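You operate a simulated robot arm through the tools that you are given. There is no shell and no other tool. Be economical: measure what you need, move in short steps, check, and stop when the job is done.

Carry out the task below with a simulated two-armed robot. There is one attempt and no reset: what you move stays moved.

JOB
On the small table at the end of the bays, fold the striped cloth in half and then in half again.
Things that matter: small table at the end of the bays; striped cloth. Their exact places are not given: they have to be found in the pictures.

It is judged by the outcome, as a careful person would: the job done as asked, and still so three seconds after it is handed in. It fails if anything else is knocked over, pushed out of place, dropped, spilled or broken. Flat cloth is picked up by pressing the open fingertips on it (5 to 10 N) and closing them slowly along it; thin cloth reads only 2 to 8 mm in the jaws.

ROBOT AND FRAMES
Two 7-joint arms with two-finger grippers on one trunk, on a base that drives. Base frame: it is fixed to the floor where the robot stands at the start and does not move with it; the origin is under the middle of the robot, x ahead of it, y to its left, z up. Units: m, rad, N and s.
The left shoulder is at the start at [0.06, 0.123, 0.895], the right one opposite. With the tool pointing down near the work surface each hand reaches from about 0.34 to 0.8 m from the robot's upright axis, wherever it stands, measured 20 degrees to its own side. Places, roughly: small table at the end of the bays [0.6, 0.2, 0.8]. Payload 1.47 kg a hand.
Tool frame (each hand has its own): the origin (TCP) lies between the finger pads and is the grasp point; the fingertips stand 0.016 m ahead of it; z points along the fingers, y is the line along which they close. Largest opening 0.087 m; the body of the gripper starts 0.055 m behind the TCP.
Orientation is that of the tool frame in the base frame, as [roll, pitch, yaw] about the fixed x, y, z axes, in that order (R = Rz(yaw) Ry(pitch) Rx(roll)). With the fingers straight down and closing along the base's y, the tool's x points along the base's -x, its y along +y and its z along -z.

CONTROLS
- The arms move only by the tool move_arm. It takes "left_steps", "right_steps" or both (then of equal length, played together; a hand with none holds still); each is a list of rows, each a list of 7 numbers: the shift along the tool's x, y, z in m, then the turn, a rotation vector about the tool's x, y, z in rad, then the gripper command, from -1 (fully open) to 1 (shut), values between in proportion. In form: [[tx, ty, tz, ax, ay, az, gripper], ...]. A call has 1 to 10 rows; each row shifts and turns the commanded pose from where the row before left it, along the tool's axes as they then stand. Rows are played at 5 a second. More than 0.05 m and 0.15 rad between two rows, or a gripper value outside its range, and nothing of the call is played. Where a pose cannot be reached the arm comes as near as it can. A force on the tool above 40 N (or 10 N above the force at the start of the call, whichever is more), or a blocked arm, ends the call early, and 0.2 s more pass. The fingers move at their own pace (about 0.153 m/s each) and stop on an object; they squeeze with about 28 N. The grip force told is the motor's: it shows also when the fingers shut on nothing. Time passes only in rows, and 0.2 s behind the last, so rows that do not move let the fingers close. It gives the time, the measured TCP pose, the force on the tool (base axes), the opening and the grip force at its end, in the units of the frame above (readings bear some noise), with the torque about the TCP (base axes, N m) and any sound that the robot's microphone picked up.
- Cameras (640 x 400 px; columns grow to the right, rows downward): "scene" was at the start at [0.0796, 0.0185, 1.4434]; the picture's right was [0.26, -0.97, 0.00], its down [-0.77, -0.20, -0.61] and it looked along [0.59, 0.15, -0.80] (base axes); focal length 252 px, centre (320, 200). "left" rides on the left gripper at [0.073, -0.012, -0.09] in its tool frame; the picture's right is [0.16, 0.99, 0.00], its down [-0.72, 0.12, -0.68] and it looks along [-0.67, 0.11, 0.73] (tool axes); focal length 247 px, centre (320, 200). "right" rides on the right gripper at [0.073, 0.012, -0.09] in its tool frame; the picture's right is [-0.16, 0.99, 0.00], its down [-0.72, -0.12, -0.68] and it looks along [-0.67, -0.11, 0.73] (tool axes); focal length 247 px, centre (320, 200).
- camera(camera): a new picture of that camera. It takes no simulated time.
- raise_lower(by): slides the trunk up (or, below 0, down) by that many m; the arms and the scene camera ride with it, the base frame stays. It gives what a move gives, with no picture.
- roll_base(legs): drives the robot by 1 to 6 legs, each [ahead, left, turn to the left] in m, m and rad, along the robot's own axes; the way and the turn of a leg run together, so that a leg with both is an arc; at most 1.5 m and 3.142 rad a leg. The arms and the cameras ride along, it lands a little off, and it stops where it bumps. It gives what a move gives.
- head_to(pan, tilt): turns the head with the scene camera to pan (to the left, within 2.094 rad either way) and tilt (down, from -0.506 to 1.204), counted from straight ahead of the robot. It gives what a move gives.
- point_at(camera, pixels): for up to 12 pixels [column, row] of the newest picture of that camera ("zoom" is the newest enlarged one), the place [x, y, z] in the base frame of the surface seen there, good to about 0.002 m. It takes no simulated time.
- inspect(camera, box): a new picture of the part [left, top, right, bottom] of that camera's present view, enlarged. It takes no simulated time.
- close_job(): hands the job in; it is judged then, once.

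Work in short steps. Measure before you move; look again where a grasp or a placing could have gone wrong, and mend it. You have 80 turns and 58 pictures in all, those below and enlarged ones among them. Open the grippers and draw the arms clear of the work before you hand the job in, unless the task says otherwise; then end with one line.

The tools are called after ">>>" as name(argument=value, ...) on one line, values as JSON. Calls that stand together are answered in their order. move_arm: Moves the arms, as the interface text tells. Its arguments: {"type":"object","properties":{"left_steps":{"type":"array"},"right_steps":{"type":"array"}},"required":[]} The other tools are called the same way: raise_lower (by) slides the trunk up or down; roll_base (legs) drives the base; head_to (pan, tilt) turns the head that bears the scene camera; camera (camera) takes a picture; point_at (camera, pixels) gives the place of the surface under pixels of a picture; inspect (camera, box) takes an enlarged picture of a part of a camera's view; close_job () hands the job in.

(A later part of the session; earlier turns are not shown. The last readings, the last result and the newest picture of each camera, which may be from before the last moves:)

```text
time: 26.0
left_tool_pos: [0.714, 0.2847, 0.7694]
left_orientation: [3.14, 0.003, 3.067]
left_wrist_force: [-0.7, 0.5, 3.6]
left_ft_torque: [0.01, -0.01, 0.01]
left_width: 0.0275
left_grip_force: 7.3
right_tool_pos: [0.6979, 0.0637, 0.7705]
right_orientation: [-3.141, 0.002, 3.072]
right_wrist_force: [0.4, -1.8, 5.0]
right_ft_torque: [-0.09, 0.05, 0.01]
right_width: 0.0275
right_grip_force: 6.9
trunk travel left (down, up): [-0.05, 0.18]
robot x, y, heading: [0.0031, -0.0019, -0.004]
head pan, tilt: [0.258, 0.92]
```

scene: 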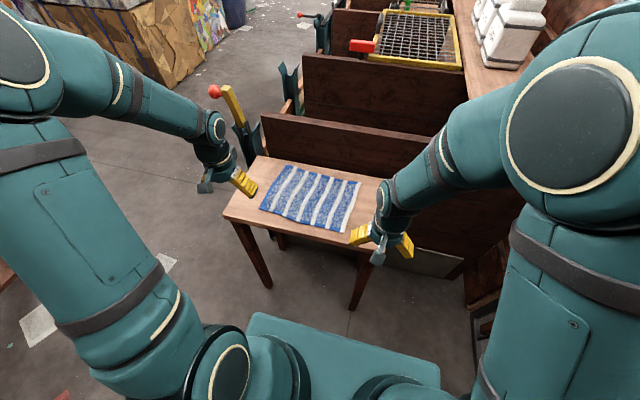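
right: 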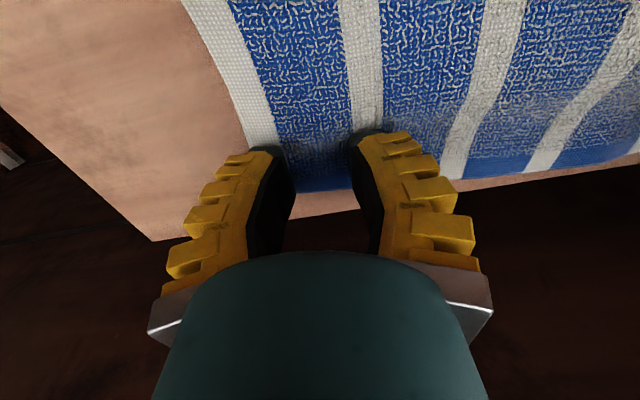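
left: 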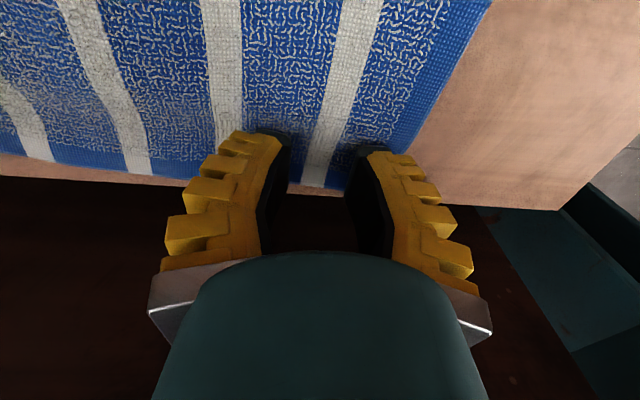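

Contact at 3.6 N / 5.0 N; I press 0.7 mm more, close slowly, and then lift 12 mm.

>>> move_arm(left_steps=[[0, 0, 0.001, 0, 0, 0, 0.4], [0, 0, 0, 0, 0, 0, 0.5], [0, 0, 0, 0, 0, 0, 0.6], [0, 0, 0, 0, 0, 0, 0.7], [0, 0, 0, 0, 0, 0, 0.8], [0, 0, 0, 0, 0, 0, 0.9], [0, 0, 0, 0, 0, 0, 1], [0, 0, 0, 0, 0, 0, 1], [0, 0, -0.006, 0, 0, 0, 1], [0, 0, -0.008, 0, 0, 0, 1]], right_steps=[[0, 0, 0.0005, 0, 0, 0, 0.4], [0, 0, 0, 0, 0, 0, 0.5], [0, 0, 0, 0, 0, 0, 0.6], [0, 0, 0, 0, 0, 0, 0.7], [0, 0, 0, 0, 0, 0, 0.8], [0, 0, 0, 0, 0, 0, 0.9], [0, 0, 0, 0, 0, 0, 1], [0, 0, 0, 0, 0, 0, 1], [0, 0, -0.006, 0, 0, 0, 1], [0, 0, -0.008, 0, 0, 0, 1]])

>>> inspect(camera="scene", box=[250, 140, 378, 220])

>>> camera(camera="right")

```text
time: 28.2
left_tool_pos: [0.7144, 0.2852, 0.7806]
left_orientation: [-3.141, -0.001, 3.068]
left_wrist_force: [-0.9, -0.3, -0.7]
left_ft_torque: [0.03, 0.0, 0.04]
left_width: 0.0
left_grip_force: 27.8
right_tool_pos: [0.698, 0.0652, 0.7816]
right_orientation: [-3.141, 0.0, 3.073]
right_wrist_force: [-0.2, -0.3, 0.5]
right_ft_torque: [-0.01, 0.0, 0.01]
right_width: 0.0
right_grip_force: 27.3
trunk travel left (down, up): [-0.05, 0.18]
robot x, y, heading: [-0.0024, 0.0053, -0.002]
head pan, tilt: [0.258, 0.92]
```

```text
5.00 times, centred on (314, 180) of scene
```

zoom: 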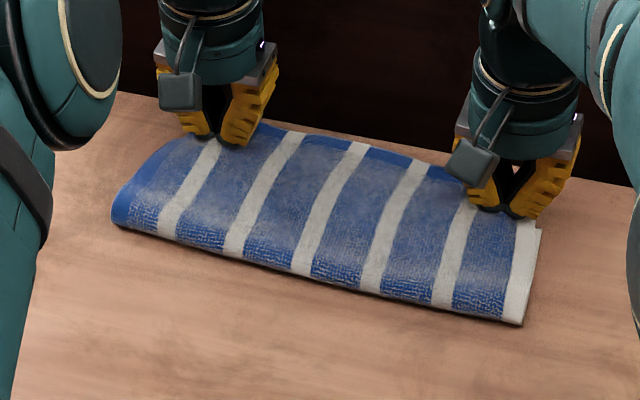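

```text
28 pictures are left
```

right: 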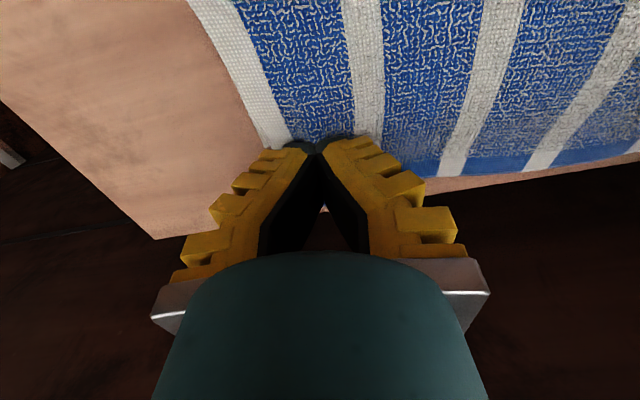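

Cloth is pinched. I lift another 1 cm, draw back 4 cm toward the robot (tool +x), then look.

>>> move_arm(left_steps=[[0.004, 0, -0.01, 0, 0, 0, 1], [0.01, 0, -0.005, 0, 0, 0, 1], [0.01, 0, 0, 0, 0, 0, 1], [0.01, 0, 0, 0, 0, 0, 1], [0.006, 0, 0, 0, 0, 0, 1]], right_steps=[[0.004, 0, -0.01, 0, 0, 0, 1], [0.01, 0, -0.005, 0, 0, 0, 1], [0.01, 0, 0, 0, 0, 0, 1], [0.01, 0, 0, 0, 0, 0, 1], [0.006, 0, 0, 0, 0, 0, 1]])

>>> inspect(camera="scene", box=[250, 140, 378, 220])

>>> camera(camera="right")

```text
time: 29.4
left_tool_pos: [0.6732, 0.2875, 0.7979]
left_orientation: [3.141, 0.001, 3.067]
left_wrist_force: [-0.3, -0.2, 0.2]
left_ft_torque: [-0.02, -0.01, 0.03]
left_width: 0.0
left_grip_force: 27.9
right_tool_pos: [0.659, 0.0681, 0.7977]
right_orientation: [-3.141, 0.0, 3.073]
right_wrist_force: [-0.8, 0.2, 0.8]
right_ft_torque: [0.0, 0.01, 0.0]
right_width: 0.0
right_grip_force: 27.7
trunk travel left (down, up): [-0.05, 0.18]
robot x, y, heading: [-0.004, 0.0005, 0.001]
head pan, tilt: [0.258, 0.92]
```

```text
5.00 times, centred on (314, 180) of scene
```

zoom: 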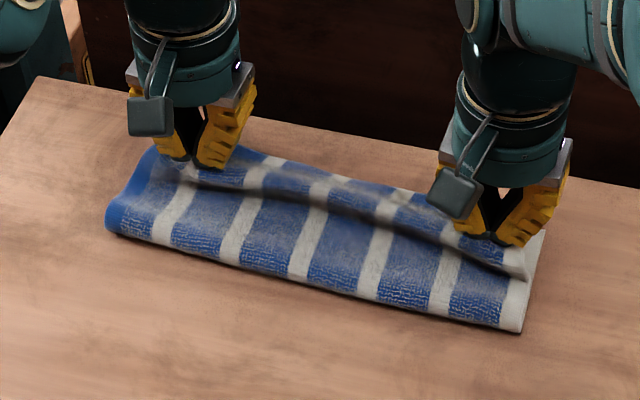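

```text
26 pictures are left
```

right: 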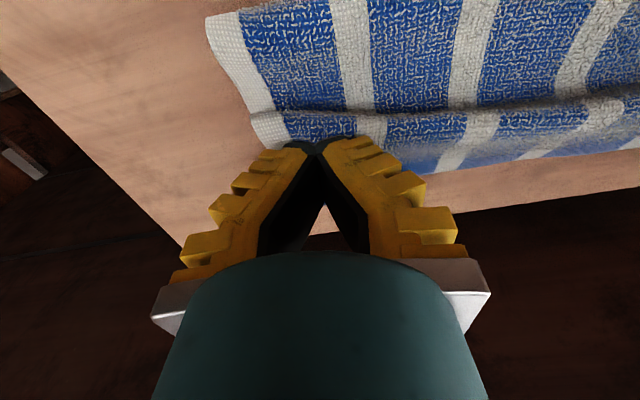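

The upper layer only formed a pleat (crease from (190,180) to (520,275)). I lift and swing the edge back up over the fold to pull the pleat out and let the fold line roll toward the robot.

>>> move_arm(left_steps=[[0.01, 0, -0.015, 0, 0, 0, 1], [0.015, 0, -0.015, 0, 0, 0, 1], [0.015, 0, -0.015, 0, 0, 0, 1], [0.015, 0, -0.01, 0, 0, 0, 1], [0.015, 0, -0.005, 0, 0, 0, 1], [0.015, 0, -0.003, 0, 0, 0, 1], [0.01, 0, -0.001, 0, 0, 0, 1]], right_steps=[[0.01, 0, -0.015, 0, 0, 0, 1], [0.015, 0, -0.015, 0, 0, 0, 1], [0.015, 0, -0.015, 0, 0, 0, 1], [0.015, 0, -0.01, 0, 0, 0, 1], [0.015, 0, -0.005, 0, 0, 0, 1], [0.015, 0, -0.003, 0, 0, 0, 1], [0.012, 0, -0.001, 0, 0, 0, 1]])

>>> inspect(camera="scene", box=[226, 140, 386, 240])

>>> camera(camera="left")

```text
time: 31.0
left_tool_pos: [0.5784, 0.2932, 0.8616]
left_orientation: [-3.141, 0.001, 3.069]
left_wrist_force: [0.2, 0.6, -0.6]
left_ft_torque: [-0.04, -0.02, 0.01]
left_width: 0.0
left_grip_force: 28.4
right_tool_pos: [0.5599, 0.0741, 0.8618]
right_orientation: [3.141, 0.0, 3.071]
right_wrist_force: [-0.1, 0.2, -0.5]
right_ft_torque: [0.01, 0.0, -0.02]
right_width: 0.0001
right_grip_force: 28.9
trunk travel left (down, up): [-0.05, 0.18]
robot x, y, heading: [0.0037, -0.0025, -0.003]
head pan, tilt: [0.258, 0.92]
```

```text
4.00 times, centred on (306, 190) of scene
```

zoom: 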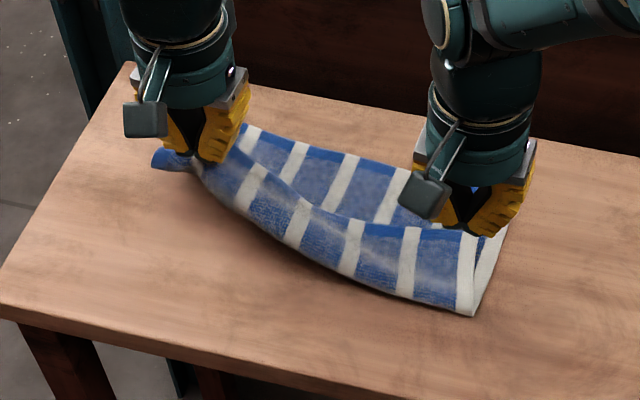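

```text
24 pictures are left
```

left: 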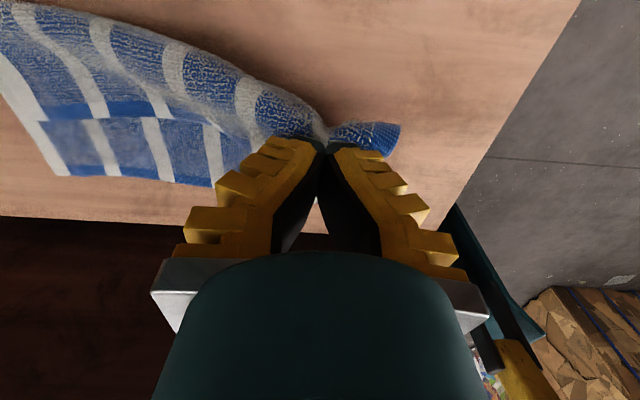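

The upper half is up and pleat is gone. I measure the fold line and the lower far edge.

>>> point_at(camera="zoom", pixels=[[225, 195], [330, 265], [400, 293], [470, 312], [250, 128], [350, 156], [505, 228], [460, 235], [160, 162], [495, 255]])

>>> point_at(camera="left", pixels=[[215, 186], [140, 180], [60, 175], [250, 60], [310, 105], [390, 125]])

```text
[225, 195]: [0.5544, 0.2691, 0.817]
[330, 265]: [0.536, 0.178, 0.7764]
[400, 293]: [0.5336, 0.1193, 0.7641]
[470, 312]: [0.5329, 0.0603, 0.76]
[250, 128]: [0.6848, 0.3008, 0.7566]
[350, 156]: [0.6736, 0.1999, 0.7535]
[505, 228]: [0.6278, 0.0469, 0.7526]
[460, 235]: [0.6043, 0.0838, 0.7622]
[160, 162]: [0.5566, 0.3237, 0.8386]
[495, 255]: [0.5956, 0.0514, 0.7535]
```

```text
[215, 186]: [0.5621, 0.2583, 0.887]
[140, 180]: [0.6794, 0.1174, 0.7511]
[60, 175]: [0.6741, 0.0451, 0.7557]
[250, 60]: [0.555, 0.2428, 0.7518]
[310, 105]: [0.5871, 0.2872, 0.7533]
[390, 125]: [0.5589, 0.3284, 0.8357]
```

The lower far edge remains at ~0.685/0.674. I carry the edge forward and down in a low arc so it lands aligned with it.

>>> move_arm(left_steps=[[-0.015, 0, 0.002, 0, 0, 0, 1], [-0.015, 0, 0.008, 0, 0, 0, 1], [-0.015, 0, 0.012, 0, 0, 0, 1], [-0.018, 0, 0.018, 0, 0, 0, 1], [-0.018, 0, 0.02, 0, 0, 0, 1], [-0.012, 0, 0.015, 0, 0, 0, 1], [0, 0, 0, 0, 0, 0, 1]], right_steps=[[-0.015, 0, 0.002, 0, 0, 0, 1], [-0.015, 0, 0.008, 0, 0, 0, 1], [-0.015, 0, 0.012, 0, 0, 0, 1], [-0.018, 0, 0.018, 0, 0, 0, 1], [-0.018, 0, 0.02, 0, 0, 0, 1], [-0.012, 0, 0.015, 0, 0, 0, 1], [0, 0, 0, 0, 0, 0, 1]])

>>> inspect(camera="scene", box=[250, 140, 378, 220])

>>> camera(camera="right")

```text
time: 32.6
left_tool_pos: [0.6718, 0.289, 0.7843]
left_orientation: [-3.141, -0.001, 3.066]
left_wrist_force: [-0.1, -0.8, -0.4]
left_ft_torque: [-0.03, -0.01, -0.01]
left_width: 0.0
left_grip_force: 28.1
right_tool_pos: [0.6529, 0.0679, 0.786]
right_orientation: [3.14, -0.002, 3.073]
right_wrist_force: [0.1, -0.7, -0.6]
right_ft_torque: [0.04, -0.01, 0.0]
right_width: 0.0003
right_grip_force: 28.0
trunk travel left (down, up): [-0.05, 0.18]
robot x, y, heading: [-0.0013, 0.0026, -0.001]
head pan, tilt: [0.258, 0.92]
```

```text
5.00 times, centred on (314, 180) of scene
```

zoom: 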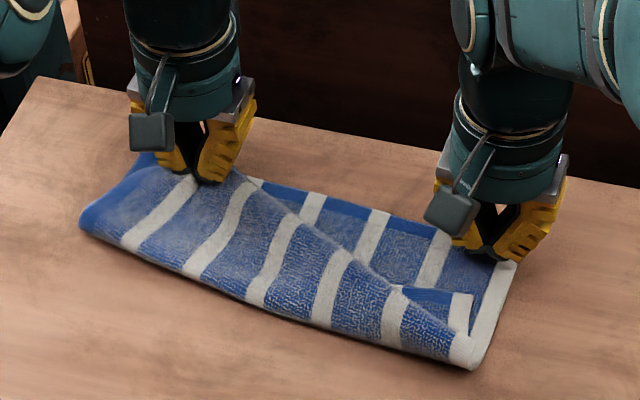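

```text
22 pictures are left
```

right: 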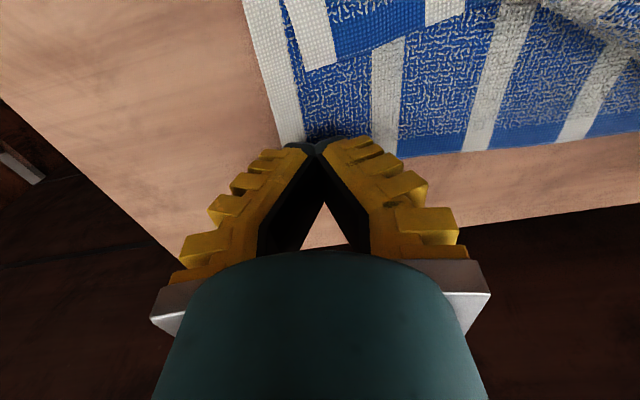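

The right hand's pinch slipped: its corner lies back near zoom (468,296), while the left is in place. I keep the left holding, open and raise the right hand, and measure.

>>> move_arm(right_steps=[[0, 0, -0.01, 0, 0, 0, 0.4], [0.02, 0, -0.03, 0, 0, 0, 0.4], [0.03, 0, -0.03, 0, 0, 0, 0.4]])

>>> point_at(camera="zoom", pixels=[[470, 296], [455, 294], [400, 288], [365, 262], [462, 340], [430, 310], [480, 365], [513, 268], [380, 320], [250, 178], [90, 215], [330, 325]])

>>> camera(camera="right")

```text
time: 33.4
left_tool_pos: [0.6715, 0.2874, 0.785]
left_orientation: [3.141, 0.001, 3.067]
left_wrist_force: [-0.5, 0.4, 0.1]
left_ft_torque: [-0.01, -0.01, 0.01]
left_width: 0.0
left_grip_force: 27.9
right_tool_pos: [0.6035, 0.0715, 0.8564]
right_orientation: [3.141, 0.0, 3.071]
right_wrist_force: [-1.0, 0.6, -0.1]
right_ft_torque: [-0.01, 0.01, 0.04]
right_width: 0.0322
right_grip_force: 4.6
trunk travel left (down, up): [-0.05, 0.18]
robot x, y, heading: [-0.0005, -0.0037, 0.004]
head pan, tilt: [0.258, 0.92]
```

```text
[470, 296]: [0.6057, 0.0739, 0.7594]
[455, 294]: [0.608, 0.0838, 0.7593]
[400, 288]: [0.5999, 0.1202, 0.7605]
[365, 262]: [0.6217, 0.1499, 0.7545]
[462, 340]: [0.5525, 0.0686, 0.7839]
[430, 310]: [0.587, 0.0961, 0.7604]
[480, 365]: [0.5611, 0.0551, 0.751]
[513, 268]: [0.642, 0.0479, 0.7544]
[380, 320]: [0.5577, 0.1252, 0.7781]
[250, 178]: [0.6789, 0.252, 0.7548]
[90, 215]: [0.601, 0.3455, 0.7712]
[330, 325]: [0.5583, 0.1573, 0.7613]
```

```text
21 pictures are left
```

right: 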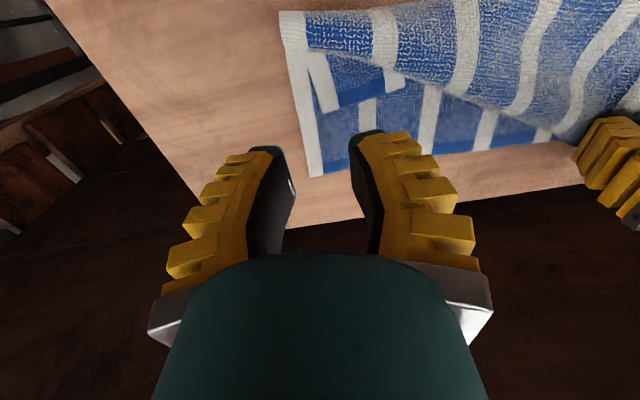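

The slipped corner is at (0.606, 0.075), its edge running to (0.60, 0.12). I place the right hand over (0.592, 0.104) with a wider opening (~40 mm) for a bigger pinch.

>>> move_arm(right_steps=[[0.007, 0.016, 0, 0, 0, 0, 0.2], [0.007, 0.016, 0, 0, 0, 0, 0.2], [0, 0, 0.03, 0, 0, 0, 0.2], [0, 0, 0.03, 0, 0, 0, 0.2], [0, 0, 0.017, 0, 0, 0, 0.2], [0, 0, 0.004, 0, 0, 0, 0.2], [0, 0, 0, 0, 0, 0, 0.2]])

>>> camera(camera="right")

```text
time: 35.0
left_tool_pos: [0.672, 0.2881, 0.7844]
left_orientation: [3.141, 0.001, 3.067]
left_wrist_force: [0.4, 0.0, -0.3]
left_ft_torque: [-0.01, -0.01, 0.0]
left_width: 0.0001
left_grip_force: 28.7
right_tool_pos: [0.5914, 0.1032, 0.7744]
right_orientation: [3.142, 0.002, 3.071]
right_wrist_force: [0.5, 0.9, 3.6]
right_ft_torque: [0.21, 0.04, -0.03]
right_width: 0.0358
right_grip_force: 7.4
trunk travel left (down, up): [-0.05, 0.18]
robot x, y, heading: [0.0036, 0.001, -0.004]
head pan, tilt: [0.258, 0.92]
```

```text
20 pictures are left
```

right: 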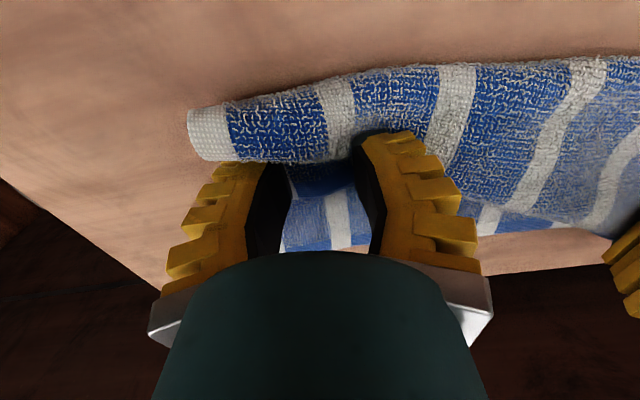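

In contact (3.6 N, mostly on the left finger). I press 2 mm more and close slowly, then look before lifting.

>>> move_arm(right_steps=[[0, 0, 0.0015, 0, 0, 0, 0.2], [0, 0, 0.001, 0, 0, 0, 0.25], [0, 0, 0, 0, 0, 0, 0.35], [0, 0, 0, 0, 0, 0, 0.45], [0, 0, 0, 0, 0, 0, 0.55], [0, 0, 0, 0, 0, 0, 0.65], [0, 0, 0, 0, 0, 0, 0.75], [0, 0, 0, 0, 0, 0, 0.85], [0, 0, 0, 0, 0, 0, 1], [0, 0, 0, 0, 0, 0, 1]])

>>> camera(camera="right")

```text
time: 37.2
left_tool_pos: [0.6722, 0.2882, 0.7856]
left_orientation: [-3.141, 0.0, 3.069]
left_wrist_force: [-1.6, -4.2, 0.3]
left_ft_torque: [-0.03, 0.0, 0.01]
left_width: 0.0
left_grip_force: 28.3
right_tool_pos: [0.5909, 0.1046, 0.7734]
right_orientation: [-3.141, 0.002, 3.072]
right_wrist_force: [0.6, 3.5, 12.1]
right_ft_torque: [0.16, 0.11, -0.05]
right_width: 0.0001
right_grip_force: 28.0
trunk travel left (down, up): [-0.05, 0.18]
robot x, y, heading: [0.003, 0.0009, 0.002]
head pan, tilt: [0.258, 0.92]
```

```text
19 pictures are left
```

right: 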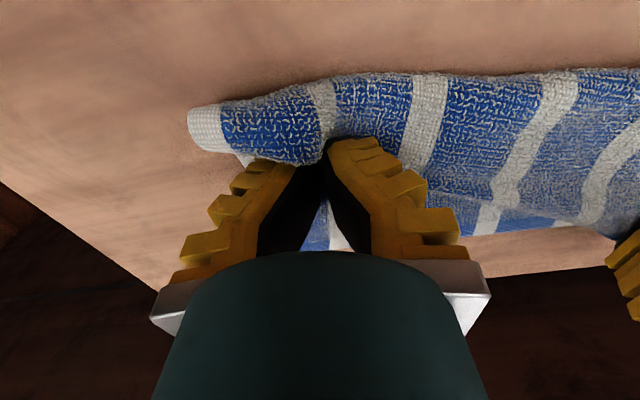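

The left hand feels a 4 N tug, so the right holds cloth. I lift 3 cm and carry it forward a bit, then look.

>>> move_arm(right_steps=[[0, 0, -0.01, 0, 0, 0, 1], [0, 0, -0.01, 0, 0, 0, 1], [-0.01, -0.005, -0.01, 0, 0, 0, 1], [-0.015, -0.01, 0, 0, 0, 0, 1]])

>>> inspect(camera="scene", box=[250, 140, 378, 220])

```text
time: 38.2
left_tool_pos: [0.6724, 0.2873, 0.7843]
left_orientation: [-3.139, -0.001, 3.068]
left_wrist_force: [-1.5, -5.7, 0.3]
left_ft_torque: [-0.13, 0.04, 0.07]
left_width: 0.0
left_grip_force: 27.6
right_tool_pos: [0.617, 0.0874, 0.8025]
right_orientation: [3.14, 0.0, 3.072]
right_wrist_force: [1.3, 6.0, -0.4]
right_ft_torque: [0.1, -0.02, -0.02]
right_width: 0.0
right_grip_force: 28.1
trunk travel left (down, up): [-0.05, 0.18]
robot x, y, heading: [0.0004, 0.0035, -0.001]
head pan, tilt: [0.258, 0.92]
```

```text
5.00 times, centred on (314, 180) of scene
```

zoom: 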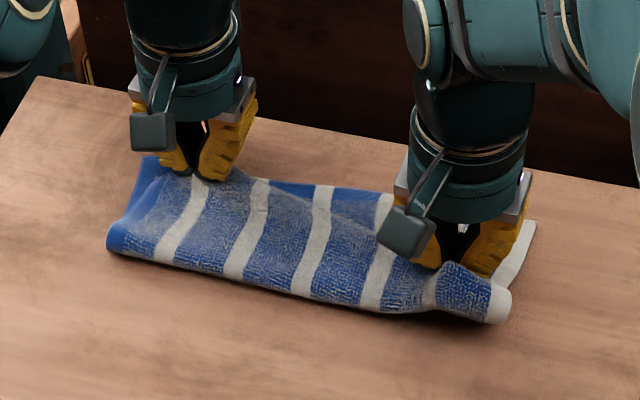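

It's held firmly. I bring the right edge forward to x≈0.664, easing y slightly toward the left to relax the tension, and lower to 0.785.

>>> move_arm(right_steps=[[-0.012, 0.003, -0.003, 0, 0, 0, 1], [-0.012, 0.003, 0, 0, 0, 0, 1], [-0.012, 0, 0.006, 0, 0, 0, 1], [-0.012, 0, 0.008, 0, 0, 0, 1], [0, 0, 0.006, 0, 0, 0, 1]])

>>> inspect(camera="scene", box=[250, 140, 378, 220])

>>> camera(camera="right")

```text
time: 39.4
left_tool_pos: [0.6734, 0.2875, 0.7841]
left_orientation: [-3.141, 0.0, 3.068]
left_wrist_force: [-0.2, -3.0, 0.1]
left_ft_torque: [-0.02, -0.04, 0.04]
left_width: 0.0
left_grip_force: 28.2
right_tool_pos: [0.6641, 0.0903, 0.7865]
right_orientation: [3.141, 0.0, 3.071]
right_wrist_force: [0.4, 1.6, 0.0]
right_ft_torque: [0.03, 0.01, -0.02]
right_width: 0.0
right_grip_force: 28.3
trunk travel left (down, up): [-0.05, 0.18]
robot x, y, heading: [-0.0022, 0.0, 0.0]
head pan, tilt: [0.258, 0.92]
```

```text
5.00 times, centred on (314, 180) of scene
```

zoom: 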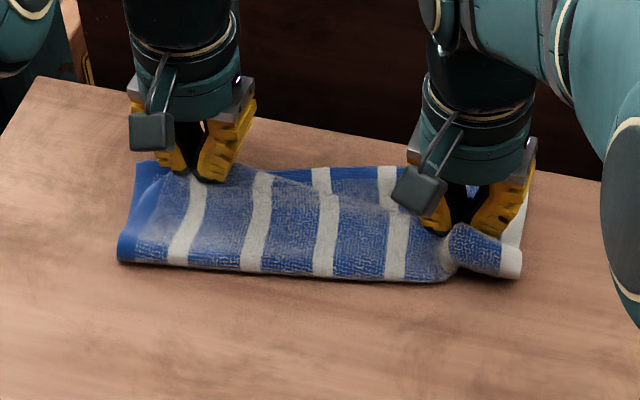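

```text
16 pictures are left
```

right: 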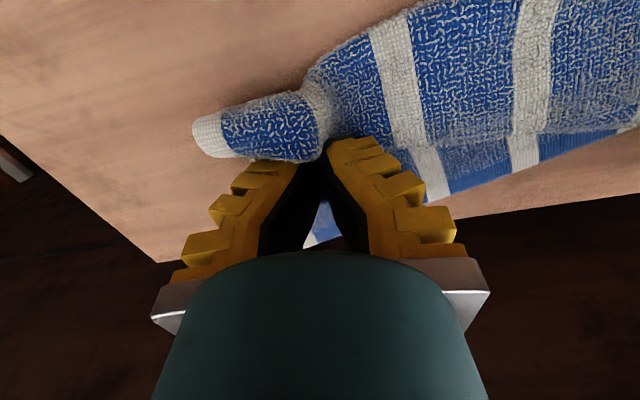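

The right end is bunched at the pinch. I open both hands and lift them clear to see how it relaxes.

>>> move_arm(left_steps=[[0, 0, 0.004, 0, 0, 0, 1], [0, 0, 0, 0, 0, 0, 0.7], [0, 0, 0, 0, 0, 0, 0.4], [0, 0, -0.01, 0, 0, 0, 0.3], [0, 0, -0.03, 0, 0, 0, 0.3], [0, 0, -0.04, 0, 0, 0, 0.3], [0.02, 0.02, -0.04, 0, 0, 0, 0.3]], right_steps=[[0, 0, 0.003, 0, 0, 0, 1], [0, 0, 0, 0, 0, 0, 0.7], [0, 0, 0, 0, 0, 0, 0.4], [0, 0, -0.01, 0, 0, 0, 0.0], [0, 0, -0.03, 0, 0, 0, 0.0], [0, 0, -0.04, 0, 0, 0, 0.0], [0, -0.04, -0.04, 0, 0, 0, 0.0]])

>>> inspect(camera="scene", box=[250, 140, 378, 220])

```text
refused: row 7 steps farther than a row can; nothing moved
```

```text
5.00 times, centred on (314, 180) of scene
```

zoom: 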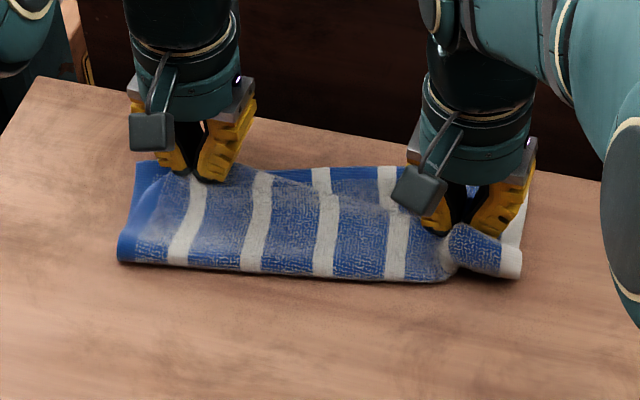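

The last row was too long; I repeat with shorter steps.

>>> move_arm(left_steps=[[0, 0, 0.004, 0, 0, 0, 1], [0, 0, 0, 0, 0, 0, 0.7], [0, 0, 0, 0, 0, 0, 0.4], [0, 0, -0.01, 0, 0, 0, 0.3], [0, 0, -0.03, 0, 0, 0, 0.3], [0, 0, -0.04, 0, 0, 0, 0.3], [0.01, 0.02, -0.03, 0, 0, 0, 0.3]], right_steps=[[0, 0, 0.003, 0, 0, 0, 1], [0, 0, 0, 0, 0, 0, 0.7], [0, 0, 0, 0, 0, 0, 0.4], [0, 0, -0.01, 0, 0, 0, 0.0], [0, 0, -0.03, 0, 0, 0, 0.0], [0, 0, -0.04, 0, 0, 0, 0.0], [0, -0.03, -0.03, 0, 0, 0, 0.0]])

>>> inspect(camera="scene", box=[250, 140, 378, 220])

```text
time: 41.0
left_tool_pos: [0.6622, 0.3083, 0.8921]
left_orientation: [3.141, 0.0, 3.068]
left_wrist_force: [-0.5, -0.6, -0.3]
left_ft_torque: [0.01, 0.0, 0.0]
left_width: 0.0366
left_grip_force: 4.4
right_tool_pos: [0.6622, 0.0611, 0.8932]
right_orientation: [-3.141, -0.001, 3.071]
right_wrist_force: [0.1, -0.2, 0.1]
right_ft_torque: [0.03, -0.02, -0.03]
right_width: 0.049
right_grip_force: 4.0
trunk travel left (down, up): [-0.05, 0.18]
robot x, y, heading: [-0.0012, -0.0014, 0.002]
head pan, tilt: [0.258, 0.92]
```

```text
5.00 times, centred on (314, 180) of scene
```

zoom: 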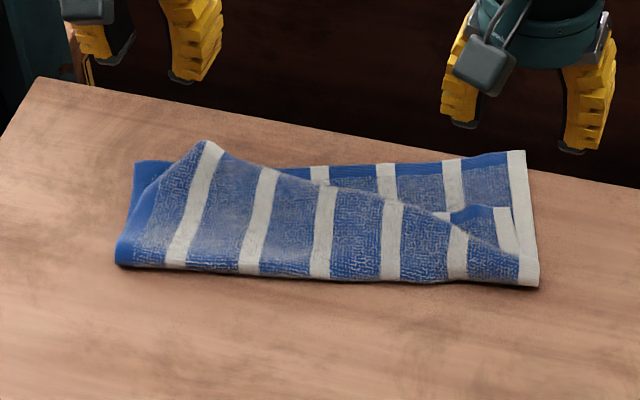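

Relaxed: lower far edge runs (135,162)–(525,152); upper corner on the right seems near (510,210) with a pleat before it. I measure.

>>> point_at(camera="zoom", pixels=[[205, 145], [140, 165], [523, 154], [495, 210], [508, 212], [440, 214], [300, 182], [120, 262], [533, 282], [330, 274], [475, 240], [160, 178]])

>>> camera(camera="left")

>>> camera(camera="right")

```text
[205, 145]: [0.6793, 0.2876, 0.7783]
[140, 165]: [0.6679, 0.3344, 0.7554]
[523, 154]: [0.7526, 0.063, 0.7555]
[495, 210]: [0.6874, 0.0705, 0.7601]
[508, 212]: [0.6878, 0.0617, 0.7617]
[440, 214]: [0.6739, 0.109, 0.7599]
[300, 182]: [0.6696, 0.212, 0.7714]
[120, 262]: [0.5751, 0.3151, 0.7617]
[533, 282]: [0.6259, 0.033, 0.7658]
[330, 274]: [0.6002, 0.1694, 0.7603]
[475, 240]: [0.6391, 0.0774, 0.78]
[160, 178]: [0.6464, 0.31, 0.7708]
```

```text
13 pictures are left
```

left: 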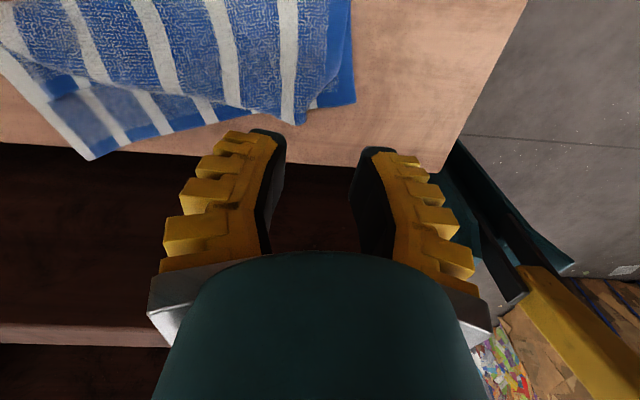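

```text
12 pictures are left
```

right: 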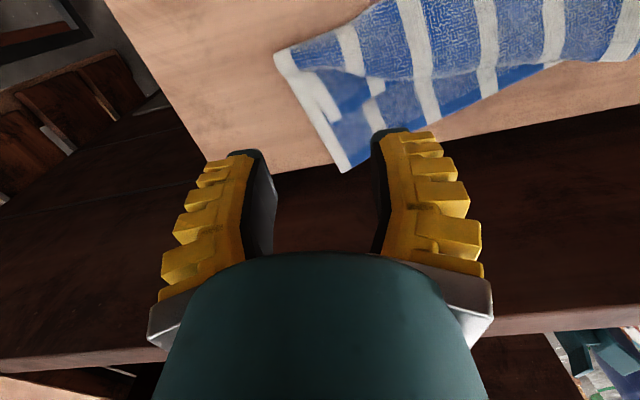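

The right side's two layers were both dragged: lower far corner is now at (0.753, 0.063) while upper corner is at (0.688, 0.062). I'll press closed right fingertips (leaning toward the robot) on the exposed lower corner strip around x≈0.71 and pull it back under the upper layer.

>>> move_arm(right_steps=[[-0.019, 0.0104, 0, 0, 0, 0, 1], [-0.019, 0.0104, 0, 0, 0, 0, 1], [0, 0, 0.031, 0, 0, 0, 1], [0, 0, 0.031, 0, 0, 0, 1], [0, 0, 0.031, 0, 0, 0, 1], [0, 0, 0, 0, -0.15, 0, 1], [0, 0, 0, 0, -0.15, 0, 1], [-0.0113, 0, 0.0244, 0, 0, 0, 1], [0, 0, 0, 0, 0, 0, 1]])

```text
time: 43.0
left_tool_pos: [0.6632, 0.309, 0.8896]
left_orientation: [-3.141, 0.0, 3.066]
left_wrist_force: [0.7, 1.0, 0.2]
left_ft_torque: [-0.01, -0.02, 0.0]
left_width: 0.0364
left_grip_force: 4.9
right_tool_pos: [0.7184, 0.0777, 0.78]
right_orientation: [3.141, 0.3, 3.072]
right_wrist_force: [1.0, 0.5, -0.2]
right_ft_torque: [0.03, 0.03, 0.0]
right_width: 0.0002
right_grip_force: 27.8
trunk travel left (down, up): [-0.05, 0.18]
robot x, y, heading: [0.0003, -0.0004, -0.001]
head pan, tilt: [0.258, 0.92]
```

No contact at 0.780; I creep down ~6 mm.

>>> move_arm(right_steps=[[0.0009, 0, 0.0029, 0, 0, 0, 1], [0.0006, 0, 0.0019, 0, 0, 0, 1], [0.0003, 0, 0.001, 0, 0, 0, 1], [0, 0, 0, 0, 0, 0, 1]])

```text
time: 44.0
left_tool_pos: [0.6623, 0.3086, 0.8909]
left_orientation: [3.141, -0.001, 3.067]
left_wrist_force: [0.0, 0.6, 0.3]
left_ft_torque: [0.0, 0.01, 0.0]
left_width: 0.0363
left_grip_force: 4.4
right_tool_pos: [0.7193, 0.0766, 0.7727]
right_orientation: [3.141, 0.3, 3.072]
right_wrist_force: [0.0, 0.4, -0.9]
right_ft_torque: [0.0, -0.01, 0.03]
right_width: 0.0
right_grip_force: 27.8
trunk travel left (down, up): [-0.05, 0.18]
robot x, y, heading: [0.0036, -0.0013, 0.004]
head pan, tilt: [0.258, 0.92]
```

Still free; 4 mm more with small steps.

>>> move_arm(right_steps=[[0.0005, 0, 0.0015, 0, 0, 0, 1], [0.0003, 0, 0.001, 0, 0, 0, 1], [0.0003, 0, 0.001, 0, 0, 0, 1], [0, 0, 0, 0, 0, 0, 1]])

```text
time: 45.0
left_tool_pos: [0.6629, 0.3084, 0.8898]
left_orientation: [-3.141, 0.0, 3.069]
left_wrist_force: [0.3, -0.6, -0.5]
left_ft_torque: [-0.01, -0.03, 0.02]
left_width: 0.0367
left_grip_force: 3.9
right_tool_pos: [0.719, 0.0774, 0.7699]
right_orientation: [3.141, 0.301, 3.072]
right_wrist_force: [-0.5, 0.9, 2.5]
right_ft_torque: [0.02, 0.0, 0.01]
right_width: 0.0
right_grip_force: 27.7
trunk travel left (down, up): [-0.05, 0.18]
robot x, y, heading: [-0.0036, -0.0005, 0.002]
head pan, tilt: [0.258, 0.92]
```

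Contact (2.5 N). I press another 1 mm and drag 4 cm toward the robot.

>>> move_arm(right_steps=[[0.0004, 0, 0.0012, 0, 0, 0, 1], [0.00955, 0, -0.00296, 0, 0, 0, 1], [0.00955, 0, -0.00296, 0, 0, 0, 1], [0.00955, 0, -0.00296, 0, 0, 0, 1], [0.00955, 0, -0.00296, 0, 0, 0, 1]])

>>> inspect(camera="scene", box=[250, 140, 378, 220])

```text
time: 46.2
left_tool_pos: [0.6624, 0.3079, 0.8904]
left_orientation: [-3.142, 0.0, 3.067]
left_wrist_force: [-0.4, 0.8, 0.6]
left_ft_torque: [0.04, 0.0, 0.0]
left_width: 0.0362
left_grip_force: 4.2
right_tool_pos: [0.6802, 0.0794, 0.7699]
right_orientation: [-3.141, 0.302, 3.071]
right_wrist_force: [1.3, 0.5, 6.8]
right_ft_torque: [0.02, 0.03, -0.02]
right_width: 0.0001
right_grip_force: 28.2
trunk travel left (down, up): [-0.05, 0.18]
robot x, y, heading: [-0.0007, 0.0007, 0.001]
head pan, tilt: [0.258, 0.92]
```

```text
5.00 times, centred on (314, 180) of scene
```

zoom: 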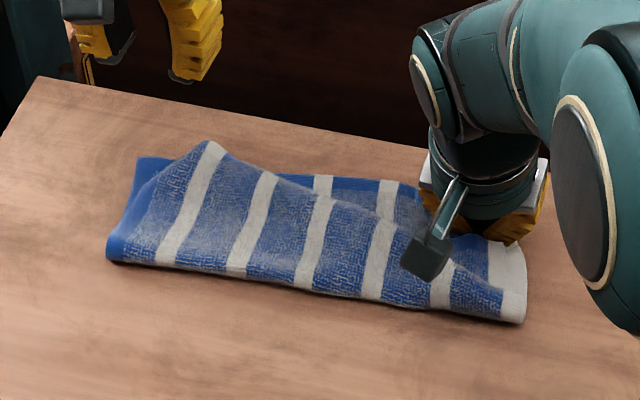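

The whole right end slid back about 4 cm as one piece. I lift the hand straight up and out of the way to see the layers.

>>> move_arm(right_steps=[[0, 0, -0.03, 0, 0, 0, 1], [0, 0, -0.04, 0, 0, 0, 1], [0, -0.02, -0.04, 0, 0.15, 0, 1], [0, -0.04, -0.02, 0, 0.15, 0, 1]])

>>> inspect(camera="scene", box=[266, 150, 362, 210])

```text
time: 47.2
left_tool_pos: [0.6639, 0.3064, 0.8902]
left_orientation: [-3.141, 0.001, 3.068]
left_wrist_force: [-0.3, -0.5, -0.2]
left_ft_torque: [-0.01, 0.0, -0.02]
left_width: 0.0366
left_grip_force: 4.4
right_tool_pos: [0.6402, 0.0222, 0.894]
right_orientation: [3.139, -0.001, 3.071]
right_wrist_force: [-0.7, -0.9, -0.2]
right_ft_torque: [0.01, 0.02, -0.06]
right_width: 0.0
right_grip_force: 27.8
trunk travel left (down, up): [-0.05, 0.18]
robot x, y, heading: [0.0009, -0.0037, -0.002]
head pan, tilt: [0.258, 0.92]
```

```text
6.67 times, centred on (314, 180) of scene
```

zoom: 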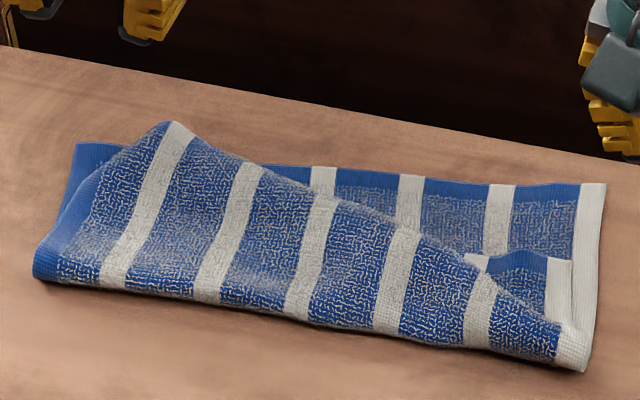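

Clear now: a diagonal pleat from (465,250) to (570,325) holds back the upper right corner (572,260). I'll pinch that raised ridge (upper layer only) and carry it forward. Measuring.

>>> point_at(camera="zoom", pixels=[[470, 252], [505, 285], [540, 312], [570, 328], [570, 262], [480, 258], [603, 187], [450, 275], [520, 335], [585, 368], [165, 125], [77, 146]])

```text
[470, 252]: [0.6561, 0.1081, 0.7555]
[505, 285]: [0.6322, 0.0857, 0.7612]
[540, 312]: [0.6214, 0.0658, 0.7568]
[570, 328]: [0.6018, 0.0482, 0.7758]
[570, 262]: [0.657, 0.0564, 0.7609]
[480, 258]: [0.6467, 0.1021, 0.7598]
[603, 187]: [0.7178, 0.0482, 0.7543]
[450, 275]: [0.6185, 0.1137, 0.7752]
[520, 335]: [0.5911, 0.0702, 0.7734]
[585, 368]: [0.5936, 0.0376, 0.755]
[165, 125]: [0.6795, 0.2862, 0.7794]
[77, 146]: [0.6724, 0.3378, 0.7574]
```

The ridge crest is ~0.778 high at x≈0.615, y≈0.07–0.1, right over the arch. I turn the right hand ~103° so it closes across it.

>>> move_arm(right_steps=[[0, 0, 0, 0, 0, -0.149, 0], [0, 0, 0, 0, 0, -0.149, 0], [0, 0, 0, 0, 0, -0.149, 0], [0, 0, 0, 0, 0, -0.149, 0], [0, 0, 0, 0, 0, -0.149, 0], [0, 0, 0, 0, 0, -0.149, 0], [0, 0, 0, 0, 0, -0.149, 0], [0, 0, 0, 0, 0, -0.149, 0], [0, 0, 0, 0, 0, -0.149, 0], [0, 0, 0, 0, 0, -0.149, 0]])

```text
time: 49.4
left_tool_pos: [0.6637, 0.3071, 0.889]
left_orientation: [3.141, -0.001, 3.068]
left_wrist_force: [0.1, -0.2, 0.4]
left_ft_torque: [0.0, -0.01, 0.0]
left_width: 0.0365
left_grip_force: 3.9
right_tool_pos: [0.6397, 0.022, 0.8938]
right_orientation: [-3.142, -0.002, -1.719]
right_wrist_force: [-0.2, -0.3, -0.2]
right_ft_torque: [-0.03, -0.02, 0.01]
right_width: 0.0488
right_grip_force: 4.5
trunk travel left (down, up): [-0.05, 0.18]
robot x, y, heading: [-0.0033, -0.0048, 0.004]
head pan, tilt: [0.258, 0.92]
```

I finish the turn, move over (0.613, 0.078) and descend to z≈0.786 with ~49 mm opening.

>>> move_arm(right_steps=[[0, 0, 0, 0, 0, -0.149, 0], [0, 0, 0, 0, 0, -0.149, 0], [-0.03, 0.009, 0, 0, 0, 0, 0], [-0.03, 0.009, 0, 0, 0, 0, 0], [0, 0, 0.035, 0, 0, 0, 0], [0, 0, 0.035, 0, 0, 0, 0], [0, 0, 0.026, 0, 0, 0, 0], [0, 0, 0.012, 0, 0, 0, 0], [0, 0, 0, 0, 0, 0, 0]])

>>> camera(camera="right")

```text
time: 51.4
left_tool_pos: [0.6625, 0.3085, 0.8903]
left_orientation: [3.141, 0.0, 3.068]
left_wrist_force: [-0.1, -0.5, 1.4]
left_ft_torque: [-0.01, -0.02, -0.01]
left_width: 0.0365
left_grip_force: 4.0
right_tool_pos: [0.6141, 0.0785, 0.7866]
right_orientation: [3.142, 0.001, -1.422]
right_wrist_force: [0.8, 0.1, -0.1]
right_ft_torque: [0.01, 0.0, -0.01]
right_width: 0.049
right_grip_force: 4.3
trunk travel left (down, up): [-0.05, 0.18]
robot x, y, heading: [-0.0044, 0.0018, 0.001]
head pan, tilt: [0.258, 0.92]
```

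```text
9 pictures are left
```

right: 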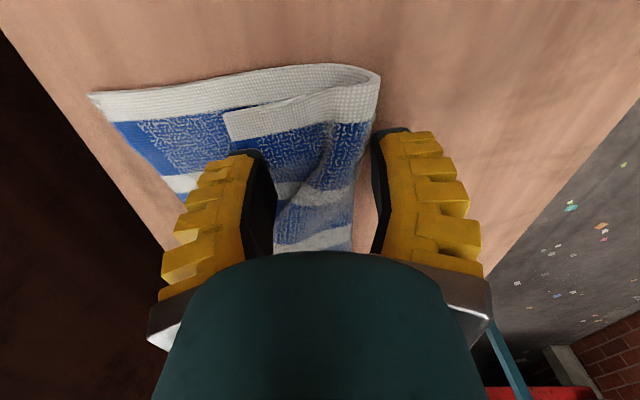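

The fingers straddle the arch. I narrow to ~40 mm, lower ~7 mm, and close slowly on the arch of the upper layer.

>>> move_arm(right_steps=[[0, 0, 0, 0, 0, 0, 0.2], [0, 0, 0.004, 0, 0, 0, 0.2], [0, 0, 0.003, 0, 0, 0, 0.2], [0, 0, 0, 0, 0, 0, 0.35], [0, 0, 0, 0, 0, 0, 0.5], [0, 0, 0, 0, 0, 0, 0.65], [0, 0, 0, 0, 0, 0, 0.8], [0, 0, 0, 0, 0, 0, 1], [0, 0, 0, 0, 0, 0, 1], [0, 0, -0.012, 0, 0, 0, 1]])

>>> camera(camera="right")

```text
time: 53.6
left_tool_pos: [0.6623, 0.308, 0.8906]
left_orientation: [-3.139, 0.001, 3.069]
left_wrist_force: [-1.4, -0.3, 0.3]
left_ft_torque: [0.0, 0.0, -0.03]
left_width: 0.0364
left_grip_force: 4.2
right_tool_pos: [0.6135, 0.0793, 0.7907]
right_orientation: [-3.141, 0.0, -1.422]
right_wrist_force: [0.0, 0.5, 0.3]
right_ft_torque: [-0.02, 0.0, 0.03]
right_width: 0.0
right_grip_force: 28.1
trunk travel left (down, up): [-0.05, 0.18]
robot x, y, heading: [-0.0019, 0.003, -0.001]
head pan, tilt: [0.258, 0.92]
```

```text
8 pictures are left
```

right: 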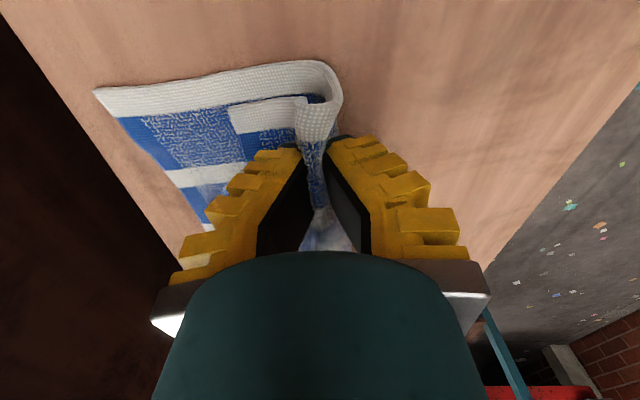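

The arch is pinched with the flap lying to the far side, just as wanted. I lift ~4 cm, carry forward 7 cm, then lower while drawing back 2 cm so the flap lays out flat.

>>> move_arm(right_steps=[[0, -0.005, -0.015, 0, 0, 0, 1], [0, -0.01, -0.015, 0, 0, 0, 1], [0, -0.015, -0.008, 0, 0, 0, 1], [0, -0.02, 0, 0, 0, 0, 1], [0, -0.02, 0, 0, 0, 0, 1], [0, 0.004, 0.015, 0, 0, 0, 1], [0, 0.008, 0.015, 0, 0, 0, 1], [0, 0.006, 0.012, 0, 0, 0, 1], [0, 0, 0, 0, 0, 0, 1]])

>>> inspect(camera="scene", box=[250, 140, 378, 220])

```text
time: 55.6
left_tool_pos: [0.6632, 0.3078, 0.8914]
left_orientation: [3.141, 0.001, 3.069]
left_wrist_force: [0.1, -0.3, -1.0]
left_ft_torque: [-0.04, 0.0, 0.02]
left_width: 0.0362
left_grip_force: 4.1
right_tool_pos: [0.6642, 0.0853, 0.7871]
right_orientation: [3.142, 0.0, -1.423]
right_wrist_force: [0.1, 0.2, -0.1]
right_ft_torque: [0.02, 0.01, -0.01]
right_width: 0.0
right_grip_force: 27.4
trunk travel left (down, up): [-0.05, 0.18]
robot x, y, heading: [0.0021, -0.0011, 0.002]
head pan, tilt: [0.258, 0.92]
```

```text
5.00 times, centred on (314, 180) of scene
```

zoom: 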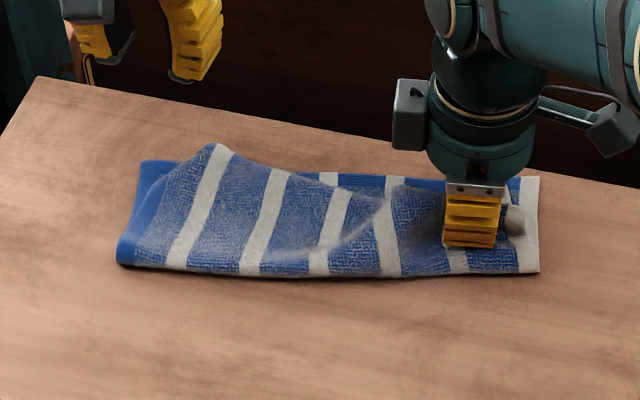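

The upper layer is spread and the fold rolled forward on the right. I release gently and lift clear, then look.

>>> move_arm(right_steps=[[0, 0, 0.004, 0, 0, 0, 1], [0, 0, 0, 0, 0, 0, 0.75], [0, 0, 0, 0, 0, 0, 0.5], [0, 0, -0.015, 0, 0, 0, 0.5], [0, 0, -0.03, 0, 0, 0, 0.5], [0, 0, -0.04, 0, 0, 0, 0.5], [0.03, 0.0, -0.03, 0, 0, 0, 0.5]])

>>> inspect(camera="scene", box=[266, 150, 362, 210])

```text
time: 57.2
left_tool_pos: [0.6636, 0.3075, 0.8916]
left_orientation: [3.14, 0.0, 3.069]
left_wrist_force: [-0.9, 0.1, -0.7]
left_ft_torque: [-0.01, 0.0, -0.02]
left_width: 0.0364
left_grip_force: 4.3
right_tool_pos: [0.669, 0.0566, 0.8986]
right_orientation: [-3.141, 0.001, -1.422]
right_wrist_force: [0.6, 0.4, -0.7]
right_ft_torque: [0.02, -0.02, 0.02]
right_width: 0.0285
right_grip_force: 5.3
trunk travel left (down, up): [-0.05, 0.18]
robot x, y, heading: [0.0001, -0.0006, -0.002]
head pan, tilt: [0.258, 0.92]
```

```text
6.67 times, centred on (314, 180) of scene
```

zoom: 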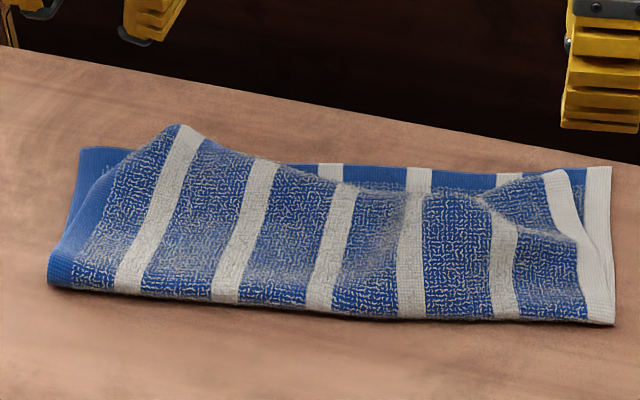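

Much better: upper corner on the right now near (548,175). I measure the remaining mismatch.

>>> point_at(camera="zoom", pixels=[[180, 128], [85, 150], [255, 165], [345, 192], [430, 202], [500, 200], [548, 178], [605, 170], [430, 172], [575, 245], [55, 275], [610, 320]])

```text
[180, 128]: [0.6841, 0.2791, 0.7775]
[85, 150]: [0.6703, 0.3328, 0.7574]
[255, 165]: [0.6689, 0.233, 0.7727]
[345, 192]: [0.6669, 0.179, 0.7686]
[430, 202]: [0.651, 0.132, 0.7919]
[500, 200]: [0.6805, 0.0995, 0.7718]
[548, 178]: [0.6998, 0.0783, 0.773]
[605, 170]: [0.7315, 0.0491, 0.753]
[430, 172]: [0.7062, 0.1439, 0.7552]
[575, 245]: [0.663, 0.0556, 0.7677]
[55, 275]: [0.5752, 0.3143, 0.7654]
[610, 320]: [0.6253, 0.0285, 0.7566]
```

The upper edge still lags 2–3 cm in the middle/right, with the slack in a bump at (0.651, 0.132, 0.79). I close the right hand, set it robot-side of the bump, and sweep the slack forward as before.

>>> move_arm(right_steps=[[-0.036, 0.0184, 0, 0, 0, 0, 1], [-0.036, 0.0184, 0, 0, 0, 0, 1], [0, 0, 0.04, 0, 0, 0, 1], [0, 0, 0.04, 0, 0, 0, 1], [0, 0, 0.034, 0, 0, 0, 1], [0, -0.012, 0, 0, 0, 0, 1], [0, -0.012, 0, 0, 0, 0, 1], [0, -0.012, 0, 0, 0, 0, 1], [0, -0.012, 0, 0, 0, 0, 1], [0, -0.008, 0, 0, 0, 0, 1]])

>>> inspect(camera="scene", box=[266, 150, 362, 210])

```text
time: 59.4
left_tool_pos: [0.6647, 0.3076, 0.8895]
left_orientation: [3.141, 0.001, 3.068]
left_wrist_force: [0.3, 0.7, 0.1]
left_ft_torque: [0.0, 0.01, 0.0]
left_width: 0.0361
left_grip_force: 4.5
right_tool_pos: [0.6777, 0.1313, 0.7833]
right_orientation: [3.141, -0.001, -1.423]
right_wrist_force: [-0.7, 0.3, -0.1]
right_ft_torque: [0.0, 0.01, 0.04]
right_width: 0.0002
right_grip_force: 27.7
trunk travel left (down, up): [-0.05, 0.18]
robot x, y, heading: [-0.002, -0.0009, 0.001]
head pan, tilt: [0.258, 0.92]
```

```text
6.67 times, centred on (314, 180) of scene
```

zoom: 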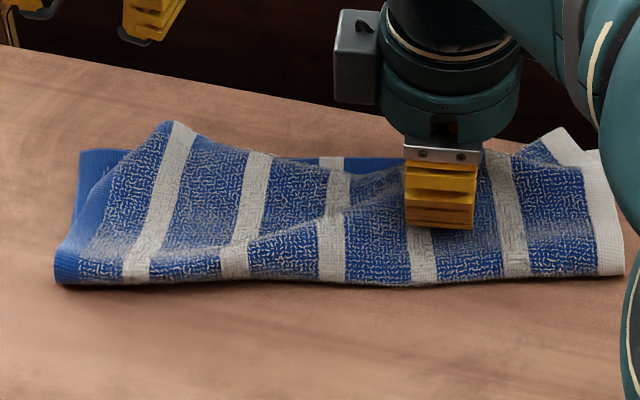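

The right end moved forward and its upper corner (560,130) now reaches past the lower one. I measure.

>>> point_at(camera="zoom", pixels=[[560, 132], [598, 155], [620, 270], [330, 160], [340, 185], [600, 200], [505, 160], [410, 280], [60, 275], [85, 153], [175, 125], [260, 155]])

```text
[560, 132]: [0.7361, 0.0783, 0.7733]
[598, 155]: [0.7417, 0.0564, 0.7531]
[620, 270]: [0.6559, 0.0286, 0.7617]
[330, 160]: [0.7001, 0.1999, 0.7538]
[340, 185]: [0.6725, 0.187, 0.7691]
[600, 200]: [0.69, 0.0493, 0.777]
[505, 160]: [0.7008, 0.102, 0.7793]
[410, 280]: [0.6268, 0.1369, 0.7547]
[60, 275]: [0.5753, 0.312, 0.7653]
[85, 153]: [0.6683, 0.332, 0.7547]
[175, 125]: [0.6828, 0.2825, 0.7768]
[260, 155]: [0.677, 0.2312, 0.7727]
```

The right corners are now aligned (0.736 vs 0.742) and only the middle edge lags, which will be inside the second fold. Next: second fold, carrying the right end over to the left end. I lift the right hand and turn it so it closes along the cloth's long axis.

>>> move_arm(right_steps=[[0, 0, -0.04, 0, 0, 0, 0.2], [0, 0.01, -0.04, 0, 0, 0.146, 0.2], [0, 0, -0.01, 0, 0, 0.146, 0.2], [0, 0, 0, 0, 0, 0.146, 0.2], [0, 0, 0, 0, 0, 0.146, 0.2], [0, 0, 0, 0, 0, 0.146, 0.2], [0, 0, 0, 0, 0, 0.146, 0.2], [0, 0, 0, 0, 0, 0.146, 0.2], [0, 0, 0, 0, 0, 0.146, 0.2], [0, 0, 0, 0, 0, 0.146, 0.2]], left_steps=[[0.02, 0.02, -0.02, 0, 0, 0, 1], [0.03, 0.02, -0.02, 0, 0, 0, 1], [0.03, 0.02, 0, 0, 0, 0, 1], [0.03, 0.02, 0, 0, 0, 0, 1], [0.03, 0.02, 0, 0, 0, 0, 1], [0.03, 0.02, 0, 0, 0, 0, 1], [0.03, 0.01, 0, 0, 0, 0, 1], [0.0, 0.0, 0, 0, 0, 0, 1], [0, 0, 0, 0, 0, 0, 1], [0, 0, 0, 0, 0, 0, 1]])

```text
time: 61.6
left_tool_pos: [0.4727, 0.4531, 0.9308]
left_orientation: [3.141, -0.001, 3.069]
left_wrist_force: [-0.9, -0.4, 0.2]
left_ft_torque: [-0.02, 0.01, -0.01]
left_width: 0.0
left_grip_force: 27.7
right_tool_pos: [0.6678, 0.13, 0.8736]
right_orientation: [3.141, 0.0, -2.74]
right_wrist_force: [-1.0, 0.0, 0.8]
right_ft_torque: [-0.02, -0.02, 0.03]
right_width: 0.0406
right_grip_force: 4.6
trunk travel left (down, up): [-0.05, 0.18]
robot x, y, heading: [-0.0007, 0.001, 0.002]
head pan, tilt: [0.258, 0.92]
```

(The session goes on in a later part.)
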